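You operate a simulated robot arm through the tools that you are given. There is no shell and no other tool.

Carry out the task below with a simulated robot arm. There is one attempt and no reset: what you move stays moved.

JOB
Take the blue strainer and leave it on top of the red valve on the top of the yellow table. Fetch the tall white cap and set it on the red sheet on the top of the green bench. Put one of the white cartons from the top of the blue table on the top of the yellow bench. Put the black hose stub on the top of the blue table away on the top of the black bench. Take the blue pin and put it on the top of the vacuum block. Put the can marked "thread paste" from the top of the pink table on the top of the low table and the can labelled "powder" on the top right shelf of the green shelving. Lift the yellow cover open. The order is free. Set down upright: tall white cap, white carton, can.
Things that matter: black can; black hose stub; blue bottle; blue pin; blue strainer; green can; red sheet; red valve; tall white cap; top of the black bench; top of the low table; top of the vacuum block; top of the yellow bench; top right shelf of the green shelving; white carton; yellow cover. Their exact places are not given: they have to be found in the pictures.

The check looks at the end state, three seconds after you hand in, the way a careful person would. Anything else that was tipped, shoved, dropped, spilled or broken makes it a failure. A push-on lid holds only when it is set on centred and level and pressed home; a screw cap is set on level and turned clockwise until tight. Flat cloth is picked up by pressing the open fingertips on it (5 to 10 N) and closing them slowly along it; thin cloth reads only 2 to 8 mm in the jaws.

ROBOT AND FRAMES
A 7-joint arm with a fingered hand on a trunk, on a base that moves. Base frame: it is fixed to the floor where the robot stands at the start and does not move with it; the origin is under the middle of the robot, x ahead of it, y to its left, z up. Units: m, degrees, N and s.
It reaches about 1.023 m from its shoulder. Its first joint turns from -166.0 to 166.0 degrees. Places, roughly: black can, blue bottle, green can [3.75, 12.25, 1]; black hose stub [5, 9.75, 1]; blue pin [7.5, 10.5, 0.75]; blue strainer (6x5x5 cm) [1.6, -1.4, 0.9]; red sheet (10x10x1 cm) [2.8, -3.3, 0.9]; red valve (7x7x8 cm) [1.4, -1.1, 0.9]; tall white cap (7x7x10 cm) [3.1, -3.1, 0.9]; top of the black bench [7.5, 10.2, 0.8]; top of the low table [2.9, 13.9, 0.6]; top of the vacuum block (15x15 cm) [9.5, 6.14, 0.84]; top of the yellow bench [8.6, 8.3, 0.8]; top right shelf of the green shelving [5.4, 14.1, 1.4]; white carton [4.75, 10, 1]; yellow cover [3.3, 3.1, 1.1]. Payload 4 kg.
The TCP is the grasp point between the finger pads, 0.03 m short of the fingertips. In the tool frame z runs along the fingers and y along their closing line. The gripper opens to 0.104 m; its body begins 0.035 m behind the TCP. The gripper is a hand of 4 fingers: y runs from the thumb to the fingers, the wrist lies at [-0.015, -0.113, -0.19] in the tool frame, and closing takes about 1.5 s.
Orientation is told as [roll, pitch, yaw] about the base's x, y, z axes, in that order, counted from this pose: with the fingers straight down and the wrist toward the robot, the tool's x, y and z point along [0, 1, 0], [1, 0, 0] and [0, 0, -1] of the base frame.

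CONTROLS
- The arm moves only by the tool apply_moves. Its argument "plan" is a list of rows, each an object (a shift or turn left out is 0, a gripper value left out holds the last) with "dp": the shift along the tool's x, y, z in mm, a list of three; "rotation": the turn, a rotation vector about the tool's x, y, z in degrees, a list of three. In form: [{"dp": [x, y, z], "rotation": [ax, ay, az]}, ...]. A call has 1 to 20 rows; each row is the pose to reach, as a shift and turn from the pose commanded when the call began, along the tool's axes at that moment. "grip" is the opening, from 0 (shut) to 1 (fully open), set as the call begins (left out, the last holds). A row lasts 0.2 s, in which the tool goes at most 0.05 m and 8.6 degrees; a call with a longer step from one row to the next is refused whole, and so is a gripper value outside its range. A pose out of reach is approached as far as the arm can. The call stops where the force on the tool passes 40 N (or 10 N more than at its start, if that is more) or the arm is blocked; 0.2 s more then pass. Each finger travels about 0.153 m/s and halts on what it meets, pressing with about 31 N; the grip force reading is that of the motor and also rises with nothing between the fingers. The clock runs only during rows and for 0.2 s after the last one: add rows that repeat a pose to give the fingers time. The reply holds the time, the measured pose of the TCP, the force on the tool along the base axes, the opening and the grip force, in the units named above and with some noise, with the torque about the TCP (base axes, N m) and any sound that the robot's microphone picked up.
- Cameras (640 x 400 px; columns grow to the right, rows downward): "scene" is now at [0.3293, 0.1759, 1.2458]; the picture's right is [-0.26, -0.97, 0.00], its down [-0.41, 0.11, -0.91] and it looks along [0.88, -0.23, -0.42] (base axes); focal length 287 px, centre (320, 200). "wrist" rides on the gripper at [0.061, -0.092, -0.13] in the tool frame; the picture's right is [-0.81, 0.28, -0.52], its down [-0.53, -0.71, 0.46] and it looks along [-0.24, 0.64, 0.72] (tool axes); focal length 275 px, centre (320, 200).
- get_image(camera): a new picture of that camera. No time passes.
- steer(legs): drives the robot by 1 to 6 legs, each [ahead, left, turn to the left] in m, m and degrees, along the robot's own axes; the way and the turn of a leg run together, so that a leg with both is an arc; at most 1.5 m and 180 degrees a leg. The arm and the cameras ride along, it lands a little off, and it stops where it bumps. It gives what a move gives.
- set_fingers(index, middle, ring, thumb_bend, thumb_turn): sets how far each is bent, from 0 (flat) to 100 (curled in); at 30 the hand is open as for a grip, at 70 the pads meet at the TCP. One left out holds its place. A second passes; each finger stops where it meets its share of the squeeze, and holds until it gets a number again. A gripper value or a shape takes the hand back. It gives what a move gives, with no picture; readings hold the bend of each and the force on the fingers (four entries, about 0 where the hand has none), thumb and palm. thumb_turn goes from beside the hand (0) to across from the fingers (100), as for a grip.
- hand_shape(shape): the hand has 4 fingers and takes this shape, open, in about a second: jaw (thumb against the fingers, like two jaws); tri (thumb and two fingers); tip (a fingertip pinch); poke (one finger out to press); point (the index stretched); flat (the hand flat); cup (the hand cupped); fist (a fist). The gripper value then closes the fingers along that shape, each until it touches; the sizes above hold for jaw. It gives what a move gives, with no picture.
- pan_tilt(pan, tilt): turns the head with the scene camera to pan (to the left, within 143 degrees either way) and tilt (down, from -29 to 69), counted from straight ahead of the robot. It gives what a move gives.
- point_at(camera, pixels): for up to 12 pixels [column, row] of the newest picture of that camera ("zoom" is the newest enlarged one), the place [x, y, z] in the base frame of the surface seen there, good to about 0.003 m. No time passes.
- zoom(camera, box): a new picture of the part [left, top, right, bottom] of that camera's present view, enlarged. No time passes.
- job_done(): hands the job in; it is judged then, once.

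Leave the gripper open and the arm clear of the work at the hand-in unless told otherwise.

The tools are called after "Emit:" by a JSON object that holds its "op" and its "data". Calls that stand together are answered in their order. apply_moves: Moves the arm, as the interface text tells. Its arguments: {"type":"object","properties":{"plan":{"type":"array"},"grip":{"type":"number"}},"required":["plan"]} The other tools are called the same way: hand_shape (shape) gives the hand a shape; set_fingers (index, middle, ring, thumb_bend, thumb_turn) moves the fingers one by one; steer (legs) drives the base; pan_tilt (pan, tilt) turns the head that bears the scene camera; get_image (camera) takes a picture; point_at (camera, pixels) gives the place of the surface under pixels of a picture; zoom (camera, box) takes an enlarged picture of a part of a camera's view; job_done () hands the job in.

At the start:

```text
t: 0.0
eef_pos: [0.7297, 0.098, 1.1226]
tool_rot: [0.0, 0.0, 0.0]
force: [-1.1, 0.7, 1.4]
moment: [-0.01, 0.02, 0.0]
width: 0.1034
grasp_force: 0.0
shape: jaw
bend: [30.0, 30.0, 30.0, 30.0, 98.0]
finger forces: [0.0, 0.0, 0.0, 0.1, 0.1, 0.0]
robot x, y, heading: [0.0012, 0.0003, -0.0]
head pan, tilt (commanded): [-14.8, 24.8]
```

scene: 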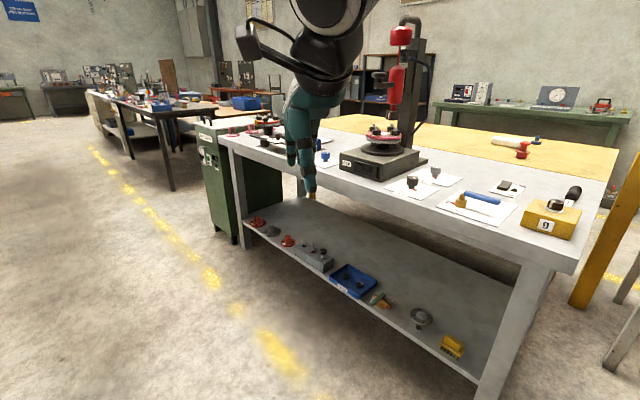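
wrist: 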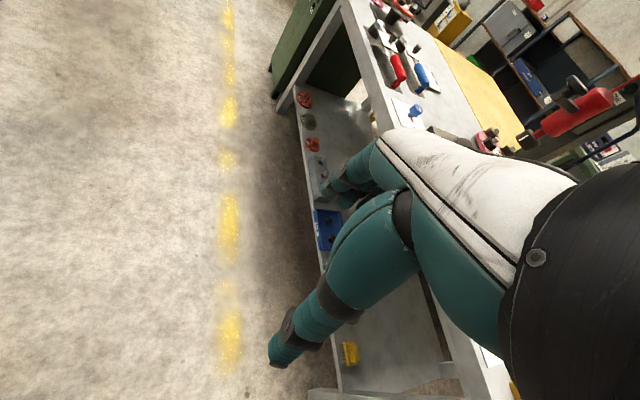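

I'll begin by looking around: the scene picture shows a grey workbench ahead with many items. I'll pan the head toward the yellow table area to the right, where the strainer and valve should be at (1.5, -1.2).

Emit:
{"op": "pan_tilt", "data": {"pan": -40, "tilt": 20}}

Emit:
{"op": "get_image", "data": {"camera": "scene"}}

```text
t: 0.9
eef_pos: [0.7302, 0.0991, 1.1236]
tool_rot: [0.1, 0.1, 0.0]
force: [0.6, -1.2, -0.1]
moment: [-0.03, 0.01, 0.02]
width: 0.1036
grasp_force: 0.0
shape: jaw
bend: [30.0, 30.0, 30.0, 30.0, 98.0]
finger forces: [0.1, 0.0, 0.0, 0.0, 0.0, 0.0]
robot x, y, heading: [0.0022, 0.0025, -0.1]
head pan, tilt (commanded): [-40.0, 20.0]
```

```text
taken
```

scene: 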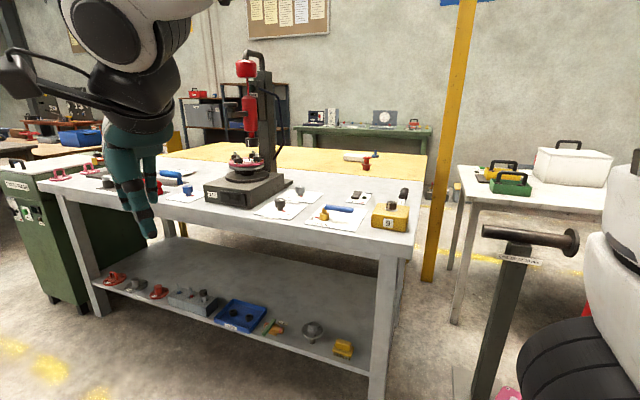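

I see a grey bench with a yellow table behind it holding a red object at about (366,162). I'll zoom there and read places.

Emit:
{"op": "zoom", "data": {"camera": "scene", "box": [280, 110, 440, 240]}}

Emit:
{"op": "point_at", "data": {"camera": "scene", "pixels": [[366, 162], [350, 156], [393, 158], [290, 156], [385, 220], [100, 190], [410, 240], [425, 180], [345, 210], [280, 206], [360, 195], [510, 185]]}}

```text
3.08 times, centred on (360, 175) of scene
```

zoom: 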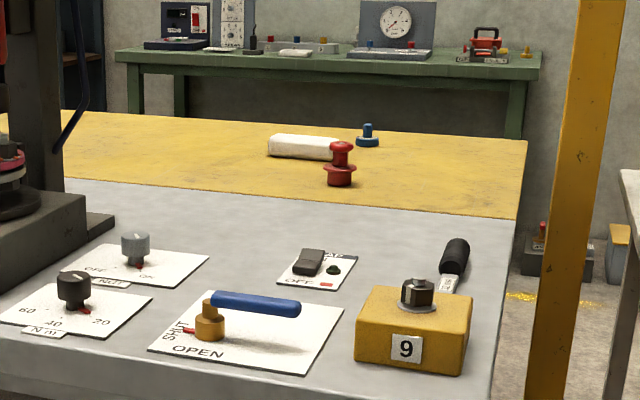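

```text
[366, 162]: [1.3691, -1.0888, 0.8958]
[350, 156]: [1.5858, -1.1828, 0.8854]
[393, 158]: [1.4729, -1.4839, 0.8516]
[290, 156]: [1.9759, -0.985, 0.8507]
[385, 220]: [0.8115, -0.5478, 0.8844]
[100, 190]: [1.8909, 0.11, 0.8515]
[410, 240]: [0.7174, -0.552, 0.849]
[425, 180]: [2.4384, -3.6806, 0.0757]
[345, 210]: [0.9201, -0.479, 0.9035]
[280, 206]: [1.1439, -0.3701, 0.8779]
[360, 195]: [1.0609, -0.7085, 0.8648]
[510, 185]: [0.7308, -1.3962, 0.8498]
```

The zoom shows the red valve at zoom (340,165) and the blue strainer at zoom (367,136). I'll read their exact places.

Emit:
{"op": "point_at", "data": {"camera": "zoom", "pixels": [[340, 145], [340, 160], [340, 180], [367, 127], [367, 141], [358, 143], [378, 142], [300, 145], [525, 145], [517, 215], [490, 395], [340, 187]]}}

Emit:
{"op": "zoom", "data": {"camera": "scene", "box": [340, 135, 400, 180]}}

```text
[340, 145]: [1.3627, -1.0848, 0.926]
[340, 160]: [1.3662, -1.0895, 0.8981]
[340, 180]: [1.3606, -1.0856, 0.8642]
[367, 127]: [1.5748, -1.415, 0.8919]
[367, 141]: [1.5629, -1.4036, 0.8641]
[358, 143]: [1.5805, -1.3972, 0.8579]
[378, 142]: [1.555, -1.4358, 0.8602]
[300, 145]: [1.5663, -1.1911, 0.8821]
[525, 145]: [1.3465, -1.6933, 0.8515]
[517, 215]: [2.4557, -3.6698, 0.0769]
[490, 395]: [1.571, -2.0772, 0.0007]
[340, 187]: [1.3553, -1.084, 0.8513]
```

```text
8.89 times, centred on (370, 158) of scene
```

zoom: 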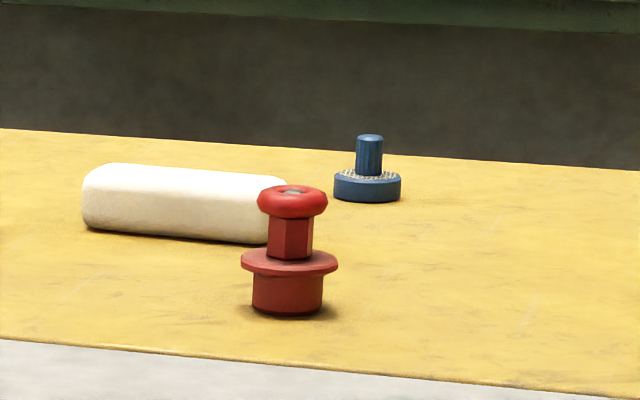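

The strainer is a low blue ring with a peg handle at about (1.57, -1.41), the valve at about (1.36, -1.09). I'll look around for free floor: tilt down and pan to see the space.

Emit:
{"op": "pan_tilt", "data": {"pan": -75, "tilt": 30}}

Emit:
{"op": "get_image", "data": {"camera": "scene"}}

Emit:
{"op": "point_at", "data": {"camera": "scene", "pixels": [[100, 200], [200, 200], [300, 200], [400, 200], [500, 200], [600, 200], [100, 300], [200, 300], [300, 300], [400, 300], [500, 300], [320, 100]]}}

```text
t: 1.9
eef_pos: [0.7294, 0.0999, 1.1222]
tool_rot: [0.0, 0.1, -0.1]
force: [0.4, -0.7, -0.2]
moment: [-0.01, -0.01, 0.02]
width: 0.1034
grasp_force: 0.1
shape: jaw
bend: [30.0, 30.0, 30.0, 30.0, 98.0]
finger forces: [0.0, 0.1, 0.0, 0.0, 0.0, 0.0]
robot x, y, heading: [0.003, -0.0012, 0.0]
head pan, tilt (commanded): [-75.0, 30.0]
```

```text
taken
```

scene: 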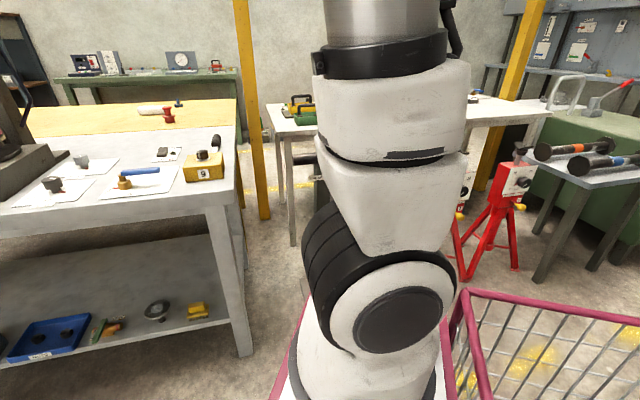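

```text
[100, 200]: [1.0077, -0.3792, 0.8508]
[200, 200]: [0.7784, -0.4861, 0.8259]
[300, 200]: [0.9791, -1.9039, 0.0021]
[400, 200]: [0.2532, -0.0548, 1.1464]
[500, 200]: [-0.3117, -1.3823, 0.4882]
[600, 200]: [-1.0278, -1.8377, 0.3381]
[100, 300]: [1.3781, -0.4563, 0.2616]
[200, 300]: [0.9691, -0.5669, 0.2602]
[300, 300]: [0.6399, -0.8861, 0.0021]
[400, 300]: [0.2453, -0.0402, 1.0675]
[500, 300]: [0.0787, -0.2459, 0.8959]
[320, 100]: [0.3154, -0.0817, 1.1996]
```

I see the robot's own arm mount, and a magenta rail near it that may belong to the robot or the surroundings. I'll look more to understand the body and floor.

Emit:
{"op": "pan_tilt", "data": {"pan": -110, "tilt": 50}}

Emit:
{"op": "get_image", "data": {"camera": "scene"}}

Emit:
{"op": "point_at", "data": {"camera": "scene", "pixels": [[100, 200], [200, 200], [300, 200], [400, 200], [500, 200], [600, 200], [100, 300], [200, 300], [300, 300], [400, 300], [500, 300], [320, 100]]}}

Emit:
{"op": "pan_tilt", "data": {"pan": 110, "tilt": 50}}

Emit:
{"op": "get_image", "data": {"camera": "scene"}}

```text
t: 2.9
eef_pos: [0.7308, 0.0992, 1.1221]
tool_rot: [-0.1, 0.1, 0.0]
force: [-0.2, -0.3, 0.2]
moment: [0.01, 0.0, 0.0]
width: 0.1036
grasp_force: 0.1
shape: jaw
bend: [30.0, 30.0, 30.0, 30.0, 98.0]
finger forces: [0.1, 0.0, 0.0, 0.0, 0.0, 0.0]
robot x, y, heading: [-0.0009, 0.0006, -0.1]
head pan, tilt (commanded): [-110.0, 50.0]
```

```text
taken
```

scene: 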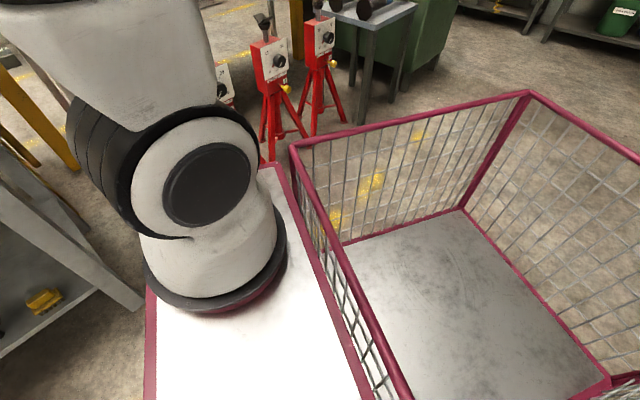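

```text
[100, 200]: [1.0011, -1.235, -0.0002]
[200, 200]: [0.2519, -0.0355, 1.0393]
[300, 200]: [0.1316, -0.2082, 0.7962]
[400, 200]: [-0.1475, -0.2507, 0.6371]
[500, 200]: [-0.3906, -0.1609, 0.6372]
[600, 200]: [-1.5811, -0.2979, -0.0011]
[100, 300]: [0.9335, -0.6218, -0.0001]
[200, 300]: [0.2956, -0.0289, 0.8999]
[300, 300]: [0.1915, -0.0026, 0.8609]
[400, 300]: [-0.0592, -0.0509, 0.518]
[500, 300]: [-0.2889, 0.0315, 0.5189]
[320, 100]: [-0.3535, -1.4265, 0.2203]
```

```text
t: 6.1
eef_pos: [0.7305, 0.0973, 1.1232]
tool_rot: [0.0, -0.1, 0.0]
force: [0.5, -0.3, 0.1]
moment: [-0.01, 0.0, -0.01]
width: 0.1036
grasp_force: 0.0
shape: jaw
bend: [30.0, 30.0, 30.0, 30.0, 98.0]
finger forces: [0.1, 0.0, 0.0, 0.0, 0.0, 0.0]
robot x, y, heading: [0.0001, -0.001, 0.1]
head pan, tilt (commanded): [110.0, 50.0]
```

```text
taken
```

scene: 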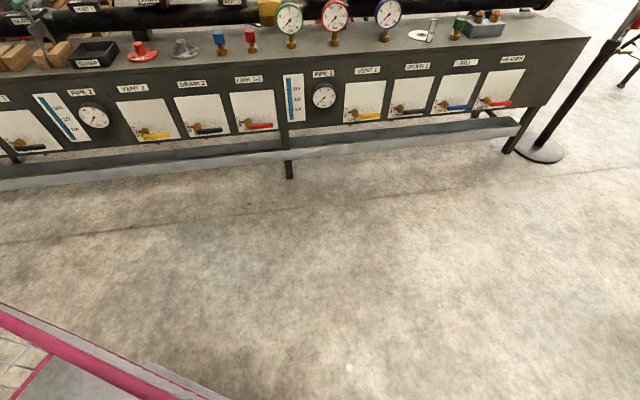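

The robot sits on a cart with a wire basket behind the arm. To the left there is a gauge bench. Now I look at the floor to the right end of the grey bench to plan the drive.

Emit:
{"op": "pan_tilt", "data": {"pan": -50, "tilt": 35}}

Emit:
{"op": "get_image", "data": {"camera": "scene"}}

```text
t: 8.5
eef_pos: [0.7303, 0.0989, 1.1228]
tool_rot: [0.0, 0.0, 0.0]
force: [0.4, -0.3, 0.0]
moment: [0.01, 0.03, 0.0]
width: 0.1035
grasp_force: 0.1
shape: jaw
bend: [30.0, 30.0, 30.0, 30.0, 98.0]
finger forces: [0.0, 0.0, 0.1, 0.0, 0.1, 0.0]
robot x, y, heading: [-0.0007, 0.0019, -0.1]
head pan, tilt (commanded): [-50.0, 35.0]
```

```text
taken
```

scene: 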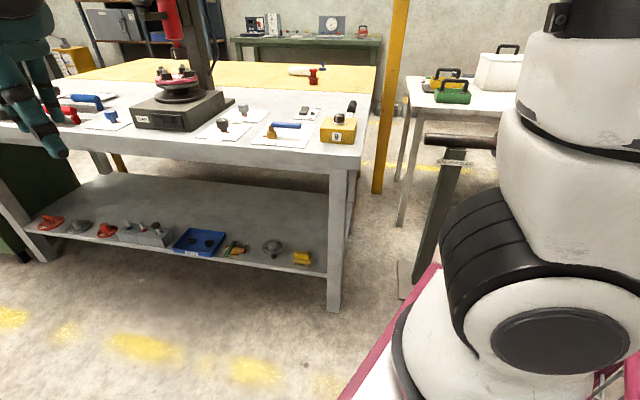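

The lane past the bench's right end holds a yellow post, a T-handle stand and a white table. I'll read their floor points.

Emit:
{"op": "point_at", "data": {"camera": "scene", "pixels": [[377, 192], [400, 227], [403, 297], [400, 265], [330, 310], [425, 138], [440, 140], [408, 95], [495, 110], [365, 155], [375, 70], [352, 240]]}}

Emit:
{"op": "point_at", "data": {"camera": "scene", "pixels": [[345, 395], [437, 268], [395, 60], [400, 180], [230, 90], [0, 135], [365, 120], [375, 90], [376, 68], [405, 75], [320, 340], [60, 300]]}}

```text
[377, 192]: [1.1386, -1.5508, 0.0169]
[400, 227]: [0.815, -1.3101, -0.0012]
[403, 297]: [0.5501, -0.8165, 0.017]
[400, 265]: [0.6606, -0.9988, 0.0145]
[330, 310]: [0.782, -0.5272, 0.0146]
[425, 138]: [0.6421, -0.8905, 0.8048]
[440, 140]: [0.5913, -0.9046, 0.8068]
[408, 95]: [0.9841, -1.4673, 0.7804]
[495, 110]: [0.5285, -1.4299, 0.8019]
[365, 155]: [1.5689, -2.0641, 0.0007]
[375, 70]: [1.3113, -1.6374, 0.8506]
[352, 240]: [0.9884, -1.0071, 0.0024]
```

```text
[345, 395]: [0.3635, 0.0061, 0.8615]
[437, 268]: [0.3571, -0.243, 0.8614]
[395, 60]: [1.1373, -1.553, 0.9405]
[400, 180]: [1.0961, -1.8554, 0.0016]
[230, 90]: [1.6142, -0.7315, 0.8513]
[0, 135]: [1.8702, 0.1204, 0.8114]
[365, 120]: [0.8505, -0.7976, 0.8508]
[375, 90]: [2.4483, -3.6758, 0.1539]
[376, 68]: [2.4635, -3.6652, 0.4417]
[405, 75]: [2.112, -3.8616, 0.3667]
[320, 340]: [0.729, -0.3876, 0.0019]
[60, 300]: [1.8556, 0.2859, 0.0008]
```

The lane on the bench's right end is blocked by the T-stand, post and white table. I'll look at other directions to plan a way into the aisle behind.

Emit:
{"op": "pan_tilt", "data": {"pan": -20, "tilt": 10}}

Emit:
{"op": "get_image", "data": {"camera": "scene"}}

Emit:
{"op": "pan_tilt", "data": {"pan": 25, "tilt": 10}}

Emit:
{"op": "get_image", "data": {"camera": "scene"}}

Emit:
{"op": "pan_tilt", "data": {"pan": 90, "tilt": 10}}

Emit:
{"op": "get_image", "data": {"camera": "scene"}}

Emit:
{"op": "pan_tilt", "data": {"pan": -125, "tilt": 10}}

Emit:
{"op": "get_image", "data": {"camera": "scene"}}

```text
t: 9.5
eef_pos: [0.7297, 0.0988, 1.1239]
tool_rot: [0.0, 0.0, 0.0]
force: [-0.4, -0.2, -0.1]
moment: [0.0, -0.02, 0.02]
width: 0.1035
grasp_force: 0.0
shape: jaw
bend: [30.0, 30.0, 30.0, 30.0, 98.0]
finger forces: [0.0, 0.0, 0.1, 0.0, 0.1, 0.0]
robot x, y, heading: [-0.0017, 0.0018, -0.3]
head pan, tilt (commanded): [-20.0, 10.0]
```

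```text
taken
```

scene: 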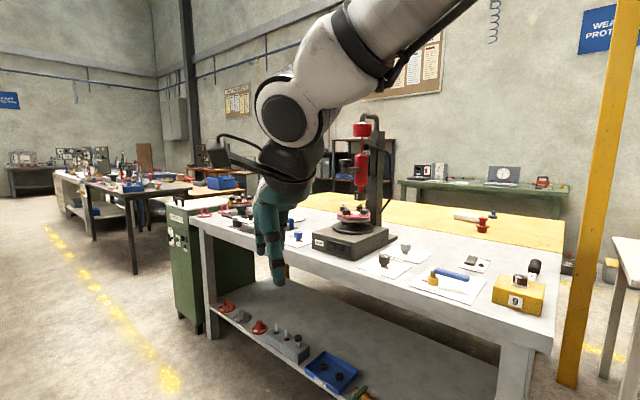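

```text
t: 10.6
eef_pos: [0.7304, 0.0988, 1.1226]
tool_rot: [0.0, 0.0, -0.1]
force: [-0.1, 0.2, -0.2]
moment: [0.0, -0.01, 0.04]
width: 0.1034
grasp_force: 0.0
shape: jaw
bend: [30.0, 30.0, 30.0, 30.0, 98.0]
finger forces: [0.0, 0.0, 0.0, 0.0, 0.1, 0.0]
robot x, y, heading: [-0.0005, -0.0018, -0.1]
head pan, tilt (commanded): [25.0, 10.0]
```

```text
taken
```

scene: 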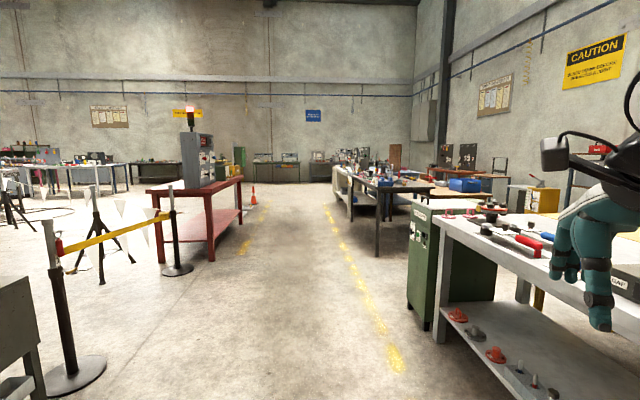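

```text
t: 12.0
eef_pos: [0.7306, 0.0992, 1.1241]
tool_rot: [-0.1, 0.0, -0.1]
force: [-0.1, 0.3, 0.0]
moment: [-0.01, -0.04, 0.0]
width: 0.1037
grasp_force: 0.1
shape: jaw
bend: [30.0, 30.0, 30.0, 30.0, 98.0]
finger forces: [0.0, 0.0, 0.0, 0.0, 0.0, 0.0]
robot x, y, heading: [0.0032, 0.0006, 0.1]
head pan, tilt (commanded): [90.0, 10.0]
```

```text
taken
```

scene: 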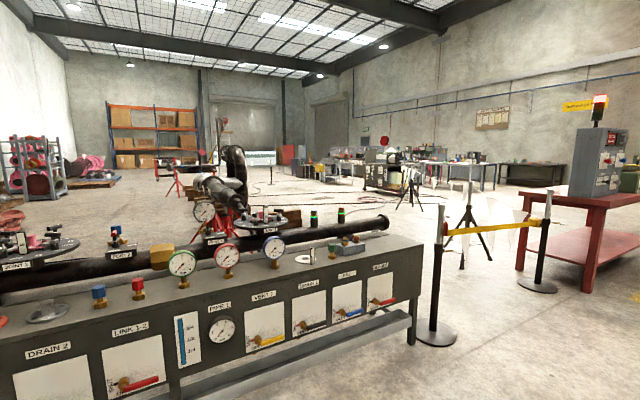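

```text
t: 15.1
eef_pos: [0.7291, 0.0986, 1.123]
tool_rot: [0.0, 0.1, 0.0]
force: [-0.8, 0.1, 0.3]
moment: [0.02, 0.0, -0.02]
width: 0.1034
grasp_force: 0.1
shape: jaw
bend: [30.0, 30.0, 30.0, 30.0, 98.0]
finger forces: [0.1, 0.1, 0.0, 0.0, 0.1, 0.0]
robot x, y, heading: [-0.0006, -0.0035, 0.0]
head pan, tilt (commanded): [-125.0, 10.0]
```

```text
taken
```

scene: 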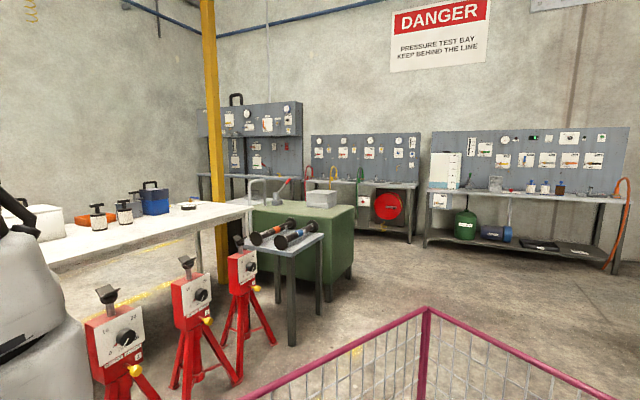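

I need a finer floor map. First the left end: query points around the green cabinet and behind it.

Emit:
{"op": "point_at", "data": {"camera": "scene", "pixels": [[255, 208], [110, 252], [150, 385], [235, 370], [290, 340], [320, 300], [222, 285], [350, 280], [60, 270], [10, 215], [310, 330], [400, 280]]}}

Emit:
{"op": "pan_tilt", "data": {"pan": -15, "tilt": 20}}

Emit:
{"op": "get_image", "data": {"camera": "scene"}}

Emit:
{"op": "point_at", "data": {"camera": "scene", "pixels": [[190, 190], [178, 320], [205, 330], [130, 270], [95, 240], [180, 190], [240, 190], [350, 110], [370, 130], [420, 130], [450, 150], [160, 240]]}}

```text
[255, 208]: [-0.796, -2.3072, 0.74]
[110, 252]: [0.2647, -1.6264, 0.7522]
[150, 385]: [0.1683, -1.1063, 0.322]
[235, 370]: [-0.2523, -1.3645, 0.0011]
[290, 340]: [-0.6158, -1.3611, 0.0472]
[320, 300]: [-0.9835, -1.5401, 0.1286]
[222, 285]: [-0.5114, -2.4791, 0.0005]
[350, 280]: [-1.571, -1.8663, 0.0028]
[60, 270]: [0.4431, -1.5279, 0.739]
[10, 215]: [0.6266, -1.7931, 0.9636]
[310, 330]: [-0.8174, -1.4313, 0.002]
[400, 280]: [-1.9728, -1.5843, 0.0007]
```

```text
t: 16.9
eef_pos: [0.7298, 0.0991, 1.1221]
tool_rot: [0.0, 0.0, 0.0]
force: [-0.1, 0.3, -0.7]
moment: [-0.01, 0.0, 0.0]
width: 0.1036
grasp_force: 0.1
shape: jaw
bend: [30.0, 30.0, 30.0, 30.0, 98.0]
finger forces: [0.1, 0.1, 0.0, 0.1, 0.0, 0.1]
robot x, y, heading: [-0.0006, 0.0038, 0.1]
head pan, tilt (commanded): [-15.0, 20.0]
```

```text
taken
```

scene: 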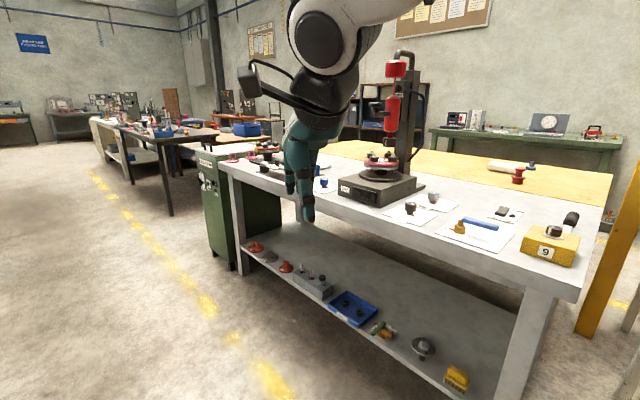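

```text
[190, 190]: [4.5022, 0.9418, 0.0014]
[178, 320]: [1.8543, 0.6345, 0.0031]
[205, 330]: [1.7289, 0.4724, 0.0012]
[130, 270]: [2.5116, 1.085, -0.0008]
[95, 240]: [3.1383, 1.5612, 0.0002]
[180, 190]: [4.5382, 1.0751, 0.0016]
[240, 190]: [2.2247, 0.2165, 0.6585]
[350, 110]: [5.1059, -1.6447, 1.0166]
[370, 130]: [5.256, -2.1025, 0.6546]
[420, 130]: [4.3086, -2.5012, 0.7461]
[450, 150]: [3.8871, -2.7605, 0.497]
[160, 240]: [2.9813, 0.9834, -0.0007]
```

The corridor marked by the yellow line looks free. I'll check the corridor's left side obstacles first (red table legs and barrier post).

Emit:
{"op": "pan_tilt", "data": {"pan": 29, "tilt": 20}}

Emit:
{"op": "get_image", "data": {"camera": "scene"}}

Emit:
{"op": "point_at", "data": {"camera": "scene", "pixels": [[230, 215], [265, 190], [200, 215], [85, 320], [170, 130], [215, 120], [395, 205], [410, 285], [360, 185], [440, 160], [150, 210], [300, 160]]}}

```text
t: 18.1
eef_pos: [0.7309, 0.0992, 1.1222]
tool_rot: [0.1, 0.0, 0.0]
force: [-0.4, 0.2, -0.4]
moment: [-0.01, -0.01, -0.06]
width: 0.1035
grasp_force: 0.1
shape: jaw
bend: [30.0, 30.0, 30.0, 30.0, 98.0]
finger forces: [0.0, 0.0, 0.0, 0.0, 0.0, 0.0]
robot x, y, heading: [0.0019, -0.0023, -0.2]
head pan, tilt (commanded): [29.0, 20.0]
```

```text
taken
```

scene: 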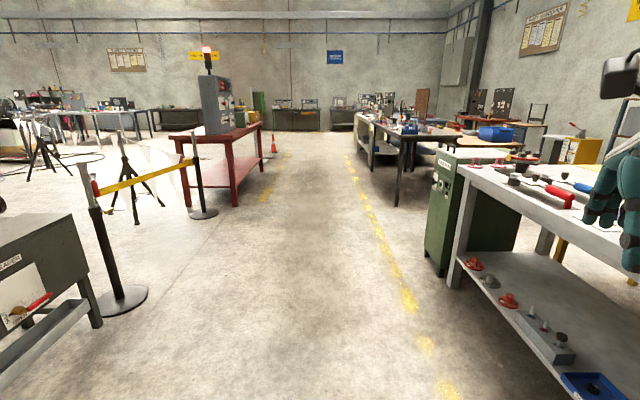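

```text
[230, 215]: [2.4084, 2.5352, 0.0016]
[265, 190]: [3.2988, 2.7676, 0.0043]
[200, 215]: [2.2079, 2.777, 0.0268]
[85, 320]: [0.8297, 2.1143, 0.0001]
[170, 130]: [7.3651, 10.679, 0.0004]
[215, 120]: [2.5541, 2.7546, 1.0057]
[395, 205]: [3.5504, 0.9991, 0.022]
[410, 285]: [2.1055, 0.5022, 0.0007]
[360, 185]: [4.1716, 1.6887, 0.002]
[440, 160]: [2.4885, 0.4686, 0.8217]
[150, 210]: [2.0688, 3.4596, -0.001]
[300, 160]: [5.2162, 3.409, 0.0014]
```

The gap between green cabinet (2.5,0.5) and the dark table leg (3.55,1.0) is over 1 m wide, so I can go in that way. I drive along the corridor to about (2.47, 1.73).

Emit:
{"op": "steer", "data": {"legs": [[0, 0, 35], [1.5, 0, 0], [1.5, 0, 0]]}}

Emit:
{"op": "pan_tilt", "data": {"pan": -90, "tilt": 15}}

Emit:
{"op": "get_image", "data": {"camera": "scene"}}

```text
t: 34.1
eef_pos: [2.9962, 2.1934, 1.1226]
tool_rot: [0.1, 0.0, 34.6]
force: [-0.2, -0.6, 0.8]
moment: [-0.03, -0.01, 0.04]
width: 0.1038
grasp_force: 0.0
shape: jaw
bend: [30.0, 30.0, 30.0, 30.0, 98.0]
finger forces: [0.0, 0.1, 0.0, 0.1, 0.1, 0.0]
robot x, y, heading: [2.4503, 1.6957, 34.8]
head pan, tilt (commanded): [29.0, 20.0]
```

```text
t: 36.1
eef_pos: [2.9956, 2.1925, 1.1224]
tool_rot: [0.0, 0.0, 34.7]
force: [1.0, -0.2, -1.0]
moment: [0.01, 0.01, -0.04]
width: 0.1037
grasp_force: 0.1
shape: jaw
bend: [30.0, 30.0, 30.0, 30.0, 98.0]
finger forces: [0.1, 0.0, 0.0, 0.0, 0.0, 0.0]
robot x, y, heading: [2.4531, 1.697, 34.6]
head pan, tilt (commanded): [-90.0, 15.0]
```

```text
taken
```

scene: 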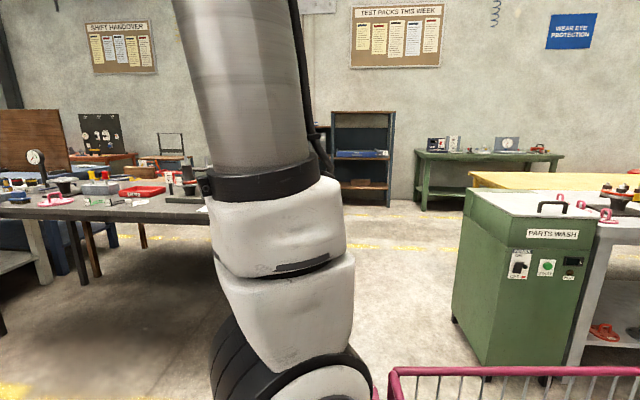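

I see the passage to the right with free floor behind. I'll read the floor positions there.

Emit:
{"op": "point_at", "data": {"camera": "scene", "pixels": [[410, 230], [400, 280], [420, 340], [450, 320], [475, 175], [520, 180], [425, 205], [350, 200], [415, 155], [560, 155], [200, 300], [160, 260]]}}

Emit:
{"op": "zoom", "data": {"camera": "scene", "box": [400, 120, 640, 220]}}

```text
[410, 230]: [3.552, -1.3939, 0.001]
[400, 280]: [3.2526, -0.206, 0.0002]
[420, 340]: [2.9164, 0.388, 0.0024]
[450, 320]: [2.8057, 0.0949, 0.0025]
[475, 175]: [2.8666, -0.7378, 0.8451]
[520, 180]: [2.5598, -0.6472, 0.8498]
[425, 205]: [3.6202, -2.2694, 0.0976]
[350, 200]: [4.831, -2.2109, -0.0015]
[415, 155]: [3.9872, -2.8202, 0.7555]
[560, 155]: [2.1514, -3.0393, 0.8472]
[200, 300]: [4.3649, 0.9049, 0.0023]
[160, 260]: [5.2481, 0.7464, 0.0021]
```

```text
2.67 times, centred on (520, 170) of scene
```

zoom: 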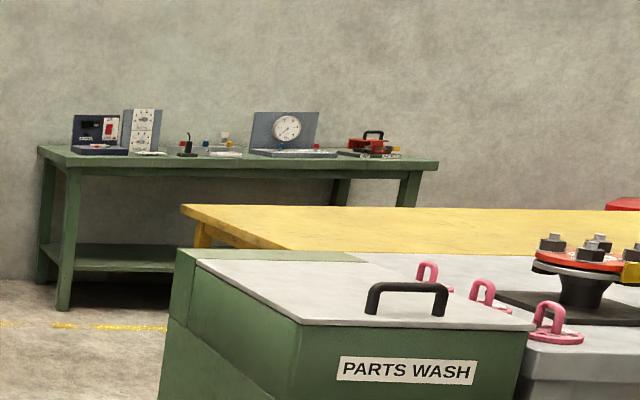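

Map: the aisle between yellow table's back edge and the green bench is about 1.5 m wide. I turn right to heading −61° and drive through the gap.

Emit:
{"op": "steer", "data": {"legs": [[0, 0, -95.6], [1.5, 0, 0], [1.5, 0, 0]]}}

Emit:
{"op": "pan_tilt", "data": {"pan": -60, "tilt": 20}}

Emit:
{"op": "get_image", "data": {"camera": "scene"}}

```text
t: 54.6
eef_pos: [4.2881, -1.5574, 1.1233]
tool_rot: [0.0, 0.0, -62.3]
force: [-0.5, 0.2, 0.5]
moment: [-0.03, -0.01, 0.02]
width: 0.1036
grasp_force: 0.0
shape: jaw
bend: [30.0, 30.0, 30.0, 30.0, 98.0]
finger forces: [0.0, 0.0, 0.1, 0.1, 0.0, 0.1]
robot x, y, heading: [3.8641, -0.9555, -62.1]
head pan, tilt (commanded): [-90.0, 15.0]
```

```text
t: 55.5
eef_pos: [4.2873, -1.5593, 1.1225]
tool_rot: [0.0, 0.0, -62.3]
force: [-1.1, 0.3, -0.3]
moment: [0.0, 0.0, 0.01]
width: 0.1037
grasp_force: 0.0
shape: jaw
bend: [30.0, 30.0, 30.0, 30.0, 98.0]
finger forces: [0.0, 0.0, 0.1, 0.0, 0.0, 0.0]
robot x, y, heading: [3.8631, -0.96, -62.3]
head pan, tilt (commanded): [-60.0, 20.0]
```

```text
taken
```

scene: 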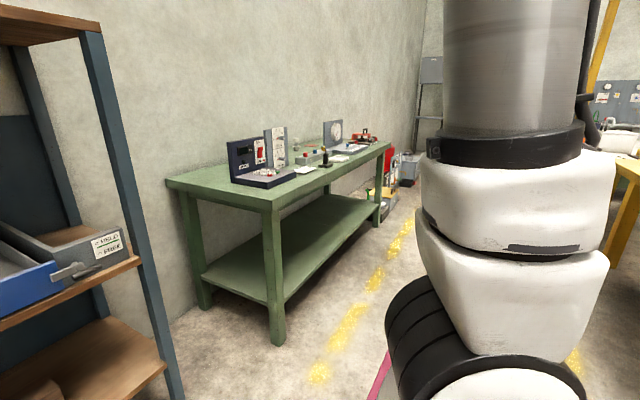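

I'm in the area behind, at (3.86,-0.96) facing the wall. The green bench is to the right. I strafe right 1.5 m to face the bench at the cap.

Emit:
{"op": "steer", "data": {"legs": [[0, -1.5, 1.2]]}}

Emit:
{"op": "pan_tilt", "data": {"pan": -10, "tilt": 25}}

Emit:
{"op": "get_image", "data": {"camera": "scene"}}

```text
t: 62.9
eef_pos: [2.9895, -2.2539, 1.1217]
tool_rot: [0.0, -0.1, -61.1]
force: [0.7, -0.2, 0.0]
moment: [-0.01, -0.01, 0.02]
width: 0.1035
grasp_force: 0.0
shape: jaw
bend: [30.0, 30.0, 30.0, 30.0, 98.0]
finger forces: [0.0, 0.0, 0.1, 0.0, 0.1, 0.0]
robot x, y, heading: [2.5549, -1.6599, -61.2]
head pan, tilt (commanded): [-60.0, 20.0]
```

```text
t: 64.1
eef_pos: [2.989, -2.2542, 1.1234]
tool_rot: [-0.1, -0.1, -61.1]
force: [0.0, -1.0, 0.3]
moment: [0.0, -0.01, -0.01]
width: 0.1034
grasp_force: 0.0
shape: jaw
bend: [30.0, 30.0, 30.0, 30.0, 98.0]
finger forces: [0.0, 0.0, 0.1, 0.0, 0.0, 0.0]
robot x, y, heading: [2.5514, -1.6651, -60.9]
head pan, tilt (commanded): [-10.0, 25.0]
```

```text
taken
```

scene: 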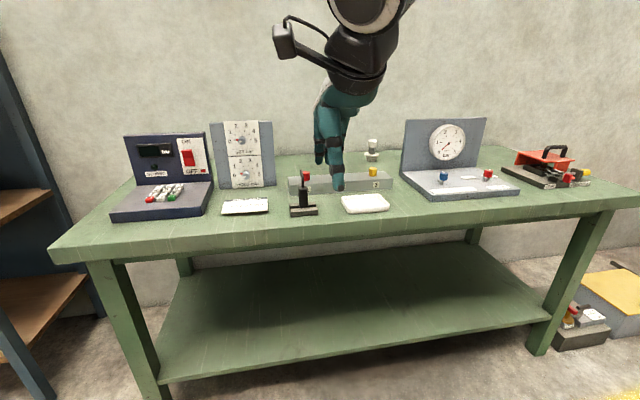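

The bench shows panels, a joystick, a white folded item at (365,203), a whitish thing at (372,150) and a red/black stack at (545,170). I'll zoom in.

Emit:
{"op": "zoom", "data": {"camera": "scene", "box": [280, 120, 440, 220]}}

Emit:
{"op": "zoom", "data": {"camera": "scene", "box": [400, 110, 600, 210]}}

Emit:
{"op": "point_at", "data": {"camera": "scene", "pixels": [[372, 148], [372, 158], [365, 203], [375, 172], [305, 185], [545, 160], [540, 180], [460, 185], [580, 175], [355, 185], [390, 220], [445, 145]]}}

```text
4.00 times, centred on (360, 170) of scene
```

zoom: 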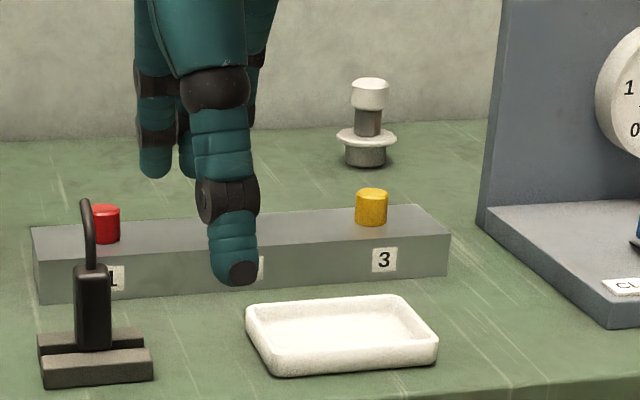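

```text
3.20 times, centred on (500, 160) of scene
```

zoom: 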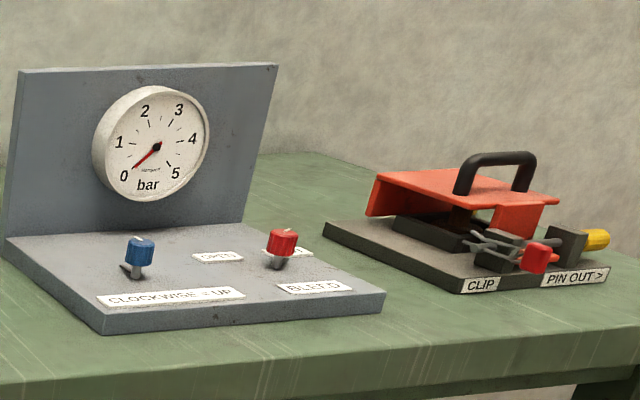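

```text
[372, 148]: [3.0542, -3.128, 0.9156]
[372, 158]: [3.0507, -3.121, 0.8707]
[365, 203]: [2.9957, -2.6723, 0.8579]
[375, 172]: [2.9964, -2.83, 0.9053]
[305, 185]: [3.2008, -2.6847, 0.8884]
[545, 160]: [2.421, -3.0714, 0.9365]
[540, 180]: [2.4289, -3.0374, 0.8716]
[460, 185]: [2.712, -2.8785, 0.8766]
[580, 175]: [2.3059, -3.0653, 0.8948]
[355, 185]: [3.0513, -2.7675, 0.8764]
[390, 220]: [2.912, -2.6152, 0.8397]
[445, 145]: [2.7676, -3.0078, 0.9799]
```

The tall white cap stands at (3.05,-3.12); the red sheet must be hidden behind the gauge panel. I'll check the panel's edges, then drive closer.

Emit:
{"op": "point_at", "data": {"camera": "scene", "pixels": [[407, 124], [484, 121], [403, 165], [480, 165], [518, 190], [435, 198], [275, 125], [215, 125], [130, 140], [205, 137], [385, 155], [345, 155]]}}

Emit:
{"op": "steer", "data": {"legs": [[0.35, -0.1, 0]]}}

Emit:
{"op": "get_image", "data": {"camera": "scene"}}

```text
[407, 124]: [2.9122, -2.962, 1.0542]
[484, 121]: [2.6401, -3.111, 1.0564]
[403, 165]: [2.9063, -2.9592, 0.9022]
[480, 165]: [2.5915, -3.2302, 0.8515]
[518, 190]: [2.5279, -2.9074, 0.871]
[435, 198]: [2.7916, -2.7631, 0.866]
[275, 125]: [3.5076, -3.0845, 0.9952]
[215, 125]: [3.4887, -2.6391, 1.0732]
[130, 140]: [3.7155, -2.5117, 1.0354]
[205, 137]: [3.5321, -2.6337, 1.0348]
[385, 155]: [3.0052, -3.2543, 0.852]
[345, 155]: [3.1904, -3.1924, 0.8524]
```

```text
t: 66.4
eef_pos: [3.0705, -2.6068, 1.1231]
tool_rot: [0.1, 0.0, -61.1]
force: [0.5, 0.5, -0.9]
moment: [0.0, 0.0, -0.01]
width: 0.1036
grasp_force: 0.0
shape: jaw
bend: [30.0, 30.0, 30.0, 30.0, 98.0]
finger forces: [0.0, 0.0, 0.1, 0.0, 0.0, 0.0]
robot x, y, heading: [2.6288, -2.0135, -61.1]
head pan, tilt (commanded): [-10.0, 25.0]
```

```text
taken
```

scene: 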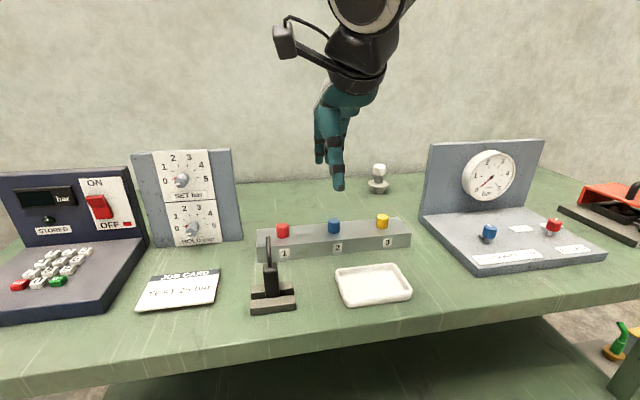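

The panel's top is at z=1.055, so I'll keep the hand above. I drive the last bit forward and right, then look for the red sheet with the wrist camera.

Emit:
{"op": "steer", "data": {"legs": [[0.22, -0.15, 0]]}}

Emit:
{"op": "get_image", "data": {"camera": "scene"}}

Emit:
{"op": "get_image", "data": {"camera": "wrist"}}

```text
t: 68.3
eef_pos: [3.0449, -2.8725, 1.1223]
tool_rot: [0.0, 0.0, -61.2]
force: [0.2, 0.6, 0.0]
moment: [0.04, 0.01, -0.01]
width: 0.1037
grasp_force: 0.1
shape: jaw
bend: [30.0, 30.0, 30.0, 30.0, 98.0]
finger forces: [0.0, 0.0, 0.1, 0.0, 0.0, 0.1]
robot x, y, heading: [2.6081, -2.2797, -61.2]
head pan, tilt (commanded): [-10.0, 25.0]
```

```text
taken
```

scene: 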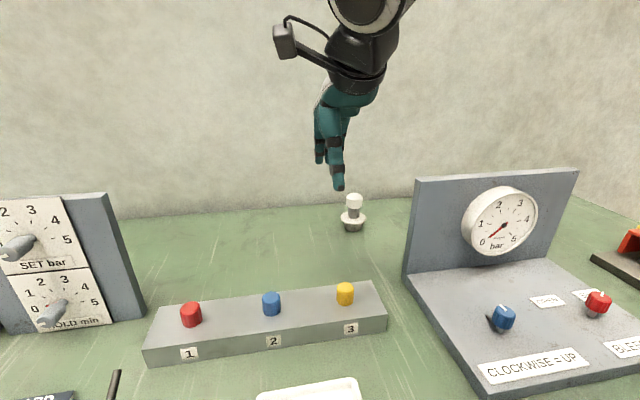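

```text
taken
```

wrist: 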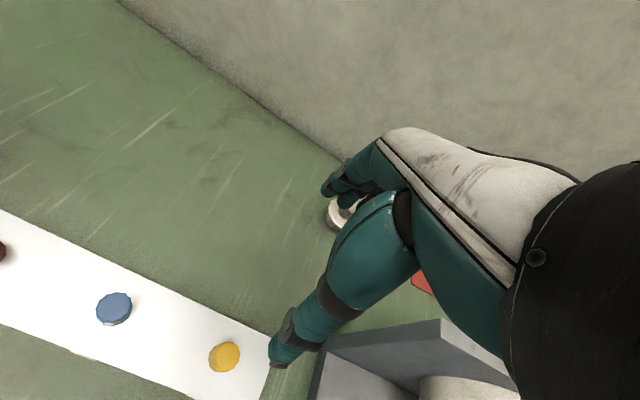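

The red sheet peeks out at wrist (425,282). I'll read places of the sheet corner, cap, wall and bench.

Emit:
{"op": "point_at", "data": {"camera": "wrist", "pixels": [[425, 282], [418, 272], [430, 290], [340, 212], [335, 225], [250, 95], [300, 130], [230, 90], [420, 310], [160, 200], [335, 205]]}}

Emit:
{"op": "zoom", "data": {"camera": "scene", "box": [310, 170, 400, 240]}}

Emit:
{"op": "point_at", "data": {"camera": "scene", "pixels": [[353, 200], [353, 213], [353, 228], [342, 221], [366, 221], [353, 194], [300, 190], [400, 190], [500, 170], [345, 250], [300, 240], [390, 230]]}}

```text
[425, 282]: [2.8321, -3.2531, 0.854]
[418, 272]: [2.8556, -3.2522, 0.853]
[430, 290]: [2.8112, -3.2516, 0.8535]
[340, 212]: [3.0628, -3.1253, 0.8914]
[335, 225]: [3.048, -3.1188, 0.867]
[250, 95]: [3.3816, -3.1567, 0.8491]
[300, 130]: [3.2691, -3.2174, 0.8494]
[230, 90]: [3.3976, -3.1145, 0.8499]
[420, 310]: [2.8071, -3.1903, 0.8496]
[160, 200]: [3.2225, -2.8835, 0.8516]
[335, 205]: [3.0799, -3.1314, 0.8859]
```

```text
5.71 times, centred on (355, 205) of scene
```

zoom: 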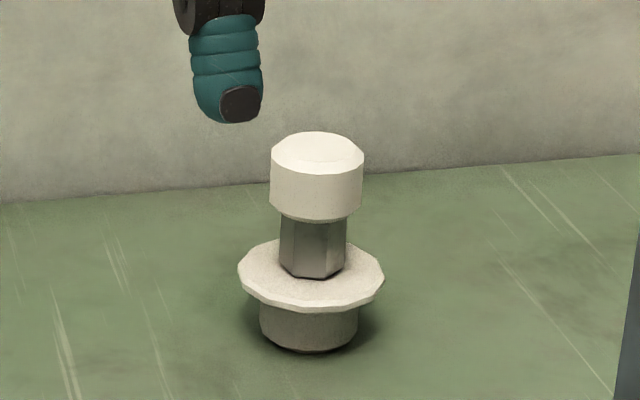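

```text
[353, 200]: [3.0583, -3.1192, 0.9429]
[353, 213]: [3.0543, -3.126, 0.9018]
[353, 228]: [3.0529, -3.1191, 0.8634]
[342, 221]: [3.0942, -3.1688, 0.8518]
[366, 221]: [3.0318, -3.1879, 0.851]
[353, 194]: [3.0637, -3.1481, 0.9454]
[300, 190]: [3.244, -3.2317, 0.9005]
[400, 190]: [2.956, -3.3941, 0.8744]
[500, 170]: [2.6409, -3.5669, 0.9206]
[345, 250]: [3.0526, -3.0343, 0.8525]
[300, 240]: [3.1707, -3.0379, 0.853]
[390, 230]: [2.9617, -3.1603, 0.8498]
```

Cap axis is about (3.059,-3.140), top at z≈0.95, knob ≈4 cm wide; wall 0.17 m behind it. I move the open hand above the cap, staying at z≈1.12.

Emit:
{"op": "apply_moves", "data": {"plan": [{"dp": [-20, 40, 0]}, {"dp": [-40, 80, 0]}, {"dp": [-60, 120, 0]}, {"dp": [-80, 160, 0]}, {"dp": [-100, 200, 0]}, {"dp": [-117, 241, 0]}, {"dp": [-117, 241, 0]}], "grip": 1}}

Emit:
{"op": "get_image", "data": {"camera": "wrist"}}

Emit:
{"op": "get_image", "data": {"camera": "scene"}}

```text
t: 69.9
eef_pos: [3.0589, -3.1394, 1.123]
tool_rot: [0.0, 0.1, -61.3]
force: [0.1, -0.1, -0.1]
moment: [0.0, 0.01, 0.02]
width: 0.1037
grasp_force: 0.0
shape: jaw
bend: [30.0, 30.0, 30.0, 30.0, 98.0]
finger forces: [0.1, 0.1, 0.1, 0.0, 0.0, 0.0]
robot x, y, heading: [2.6067, -2.2829, -61.4]
head pan, tilt (commanded): [-10.0, 25.0]
```

```text
taken
```

wrist: 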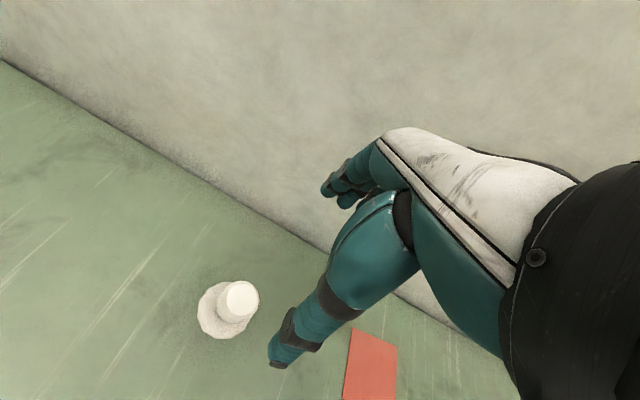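

```text
taken
```

scene: 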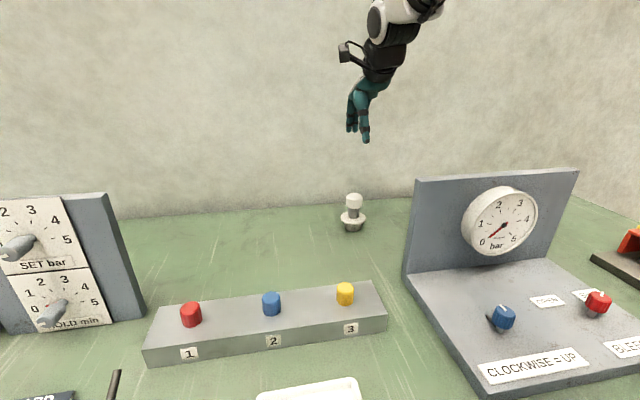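

Wrist view: cap at (238,298), red sheet at (370,365). I read both places.

Emit:
{"op": "point_at", "data": {"camera": "wrist", "pixels": [[238, 300], [255, 300], [228, 315], [205, 310], [352, 330], [396, 346], [345, 397], [393, 397], [370, 365], [300, 240], [322, 258]]}}

```text
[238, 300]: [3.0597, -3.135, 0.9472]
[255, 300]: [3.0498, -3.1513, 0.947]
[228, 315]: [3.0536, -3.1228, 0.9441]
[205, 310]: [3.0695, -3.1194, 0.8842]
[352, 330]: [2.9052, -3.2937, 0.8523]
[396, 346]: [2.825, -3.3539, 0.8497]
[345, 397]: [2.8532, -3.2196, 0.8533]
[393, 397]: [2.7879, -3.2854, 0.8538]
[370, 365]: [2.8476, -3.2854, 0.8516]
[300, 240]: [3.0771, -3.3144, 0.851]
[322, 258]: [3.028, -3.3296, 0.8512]
```

The cap's top centre matches the TCP. Sheet centre ≈ (2.836,-3.283). I descend to z≈0.935 around the knob.

Emit:
{"op": "apply_moves", "data": {"plan": [{"dp": [0, 0, 40]}, {"dp": [0, 0, 80]}, {"dp": [0, 0, 115]}, {"dp": [0, 0, 140]}, {"dp": [0, 0, 165]}, {"dp": [0, 0, 188]}, {"dp": [0, 0, 188]}]}}

Emit:
{"op": "get_image", "data": {"camera": "wrist"}}

Emit:
{"op": "zoom", "data": {"camera": "scene", "box": [300, 140, 420, 240]}}

```text
t: 71.5
eef_pos: [3.0585, -3.1401, 0.9353]
tool_rot: [0.0, 0.0, -61.2]
force: [-0.3, 0.3, -0.6]
moment: [0.0, 0.0, 0.01]
width: 0.1037
grasp_force: 0.0
shape: jaw
bend: [30.0, 30.0, 30.0, 30.0, 98.0]
finger forces: [0.0, 0.0, 0.1, 0.0, 0.1, 0.0]
robot x, y, heading: [2.6033, -2.2806, -61.2]
head pan, tilt (commanded): [-10.0, 25.0]
```

```text
taken
```

wrist: 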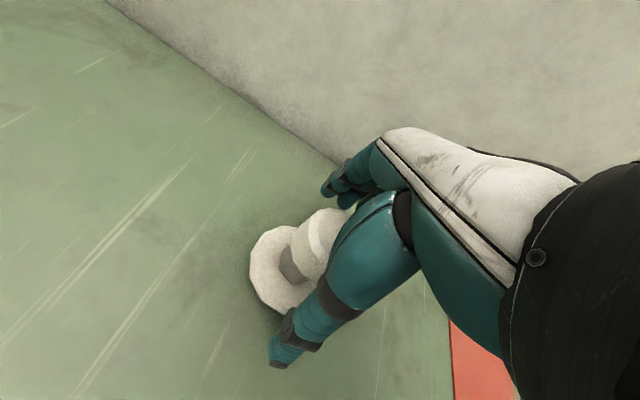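

```text
4.00 times, centred on (360, 190) of scene
```

zoom: 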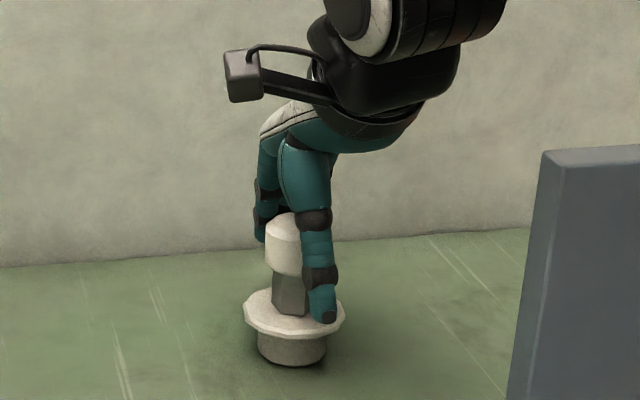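

The knob is between thumb and fingers. I close the hand.

Emit:
{"op": "apply_moves", "data": {"plan": [{"dp": [0, 0, 0]}, {"dp": [0, 0, 0]}, {"dp": [0, 0, 0]}, {"dp": [0, 0, 0]}, {"dp": [0, 0, 0]}, {"dp": [0, 0, 0]}, {"dp": [0, 0, 0]}, {"dp": [0, 0, 0]}, {"dp": [0, 0, 0]}], "grip": 0.1}}

Emit:
{"op": "zoom", "data": {"camera": "scene", "box": [300, 140, 420, 240]}}

```text
t: 73.5
eef_pos: [3.0582, -3.1409, 0.9352]
tool_rot: [0.0, -0.1, -61.1]
force: [0.4, 0.3, -4.6]
moment: [-0.02, 0.01, -0.01]
width: 0.0298
grasp_force: 30.9
shape: jaw
bend: [74.0, 58.0, 60.0, 77.0, 100.0]
finger forces: [17.6, 8.0, 0.1, 0.1, 24.6, 0.0]
robot x, y, heading: [2.6073, -2.2784, -61.3]
head pan, tilt (commanded): [-10.0, 25.0]
```

```text
4.00 times, centred on (360, 190) of scene
```

zoom: 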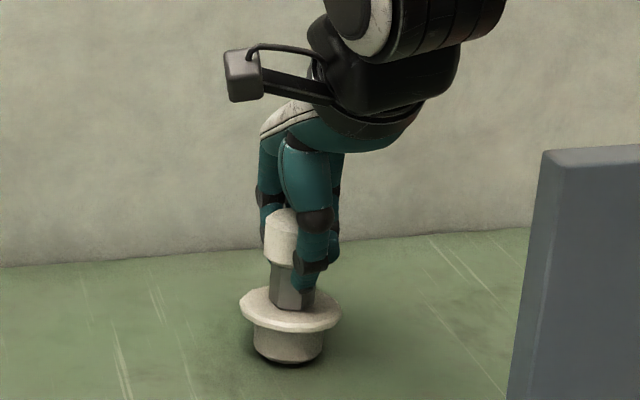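

The grip holds (30.9 N). I lift slowly 60 mm and check.

Emit:
{"op": "apply_moves", "data": {"plan": [{"dp": [0, 0, -10]}, {"dp": [0, 0, -25]}, {"dp": [0, 0, -45]}, {"dp": [0, 0, -70]}, {"dp": [0, 0, -70]}]}}

Emit:
{"op": "zoom", "data": {"camera": "scene", "box": [300, 120, 420, 220]}}

Emit:
{"op": "get_image", "data": {"camera": "wrist"}}

```text
t: 74.7
eef_pos: [3.0586, -3.1402, 1.0053]
tool_rot: [0.0, 0.1, -61.2]
force: [-0.5, 0.5, -5.1]
moment: [-0.01, 0.0, 0.01]
width: 0.0299
grasp_force: 31.4
shape: jaw
bend: [74.0, 58.0, 60.0, 77.0, 100.0]
finger forces: [17.5, 8.2, 0.0, 0.1, 24.8, 0.0]
robot x, y, heading: [2.6048, -2.2793, -61.2]
head pan, tilt (commanded): [-10.0, 25.0]
```

```text
4.00 times, centred on (360, 170) of scene
```

zoom: 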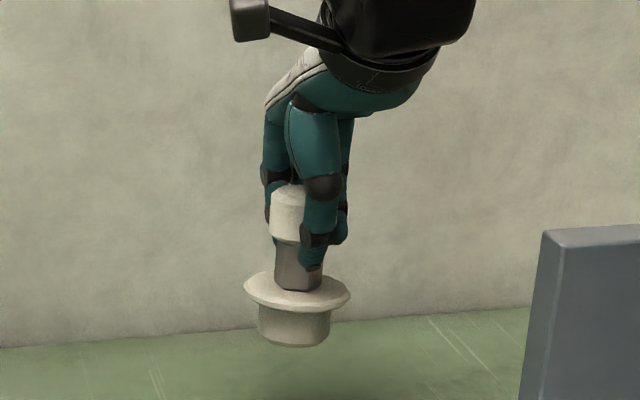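

```text
taken
```

wrist: 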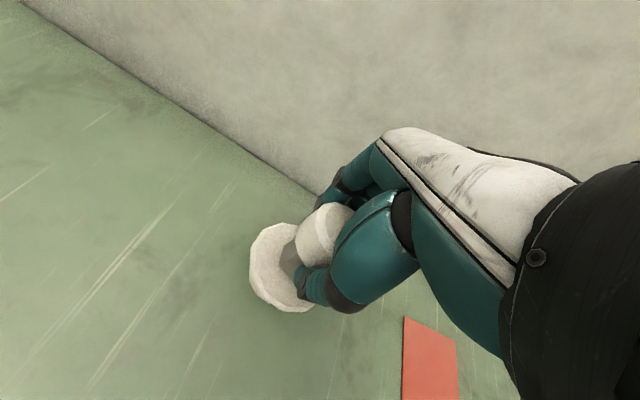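

The cap is held nearly upright. I read where the cap's flange sits relative to the TCP.

Emit:
{"op": "point_at", "data": {"camera": "wrist", "pixels": [[252, 270], [265, 230], [285, 227], [280, 305], [262, 295], [305, 308], [320, 215], [315, 245]]}}

Emit:
{"op": "zoom", "data": {"camera": "scene", "box": [330, 150, 410, 220]}}

Emit:
{"op": "point_at", "data": {"camera": "zoom", "pixels": [[255, 340], [380, 345], [317, 355], [317, 390], [270, 395], [360, 400], [310, 180], [300, 230]]}}

```text
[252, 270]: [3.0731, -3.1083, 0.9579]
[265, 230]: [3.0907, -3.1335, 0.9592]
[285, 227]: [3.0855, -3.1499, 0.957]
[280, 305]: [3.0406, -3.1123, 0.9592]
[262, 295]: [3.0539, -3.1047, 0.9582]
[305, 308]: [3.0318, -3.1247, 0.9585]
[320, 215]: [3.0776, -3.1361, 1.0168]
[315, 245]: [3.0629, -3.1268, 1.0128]
```

```text
5.71 times, centred on (370, 185) of scene
```

zoom: 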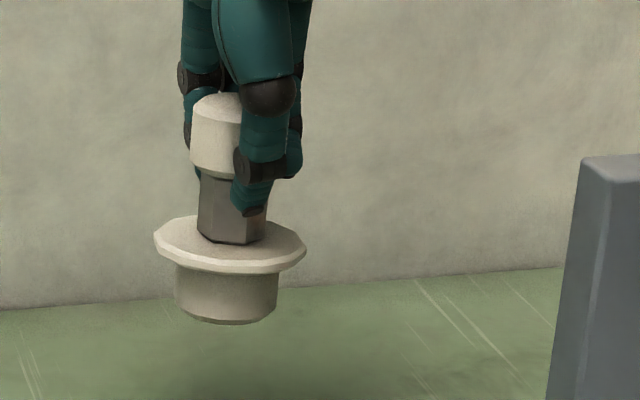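

```text
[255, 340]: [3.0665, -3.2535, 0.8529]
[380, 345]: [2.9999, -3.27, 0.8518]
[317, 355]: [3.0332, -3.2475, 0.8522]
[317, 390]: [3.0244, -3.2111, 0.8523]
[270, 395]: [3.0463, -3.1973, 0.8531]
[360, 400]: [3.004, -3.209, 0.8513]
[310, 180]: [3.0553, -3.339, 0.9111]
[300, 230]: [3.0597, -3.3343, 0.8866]
```

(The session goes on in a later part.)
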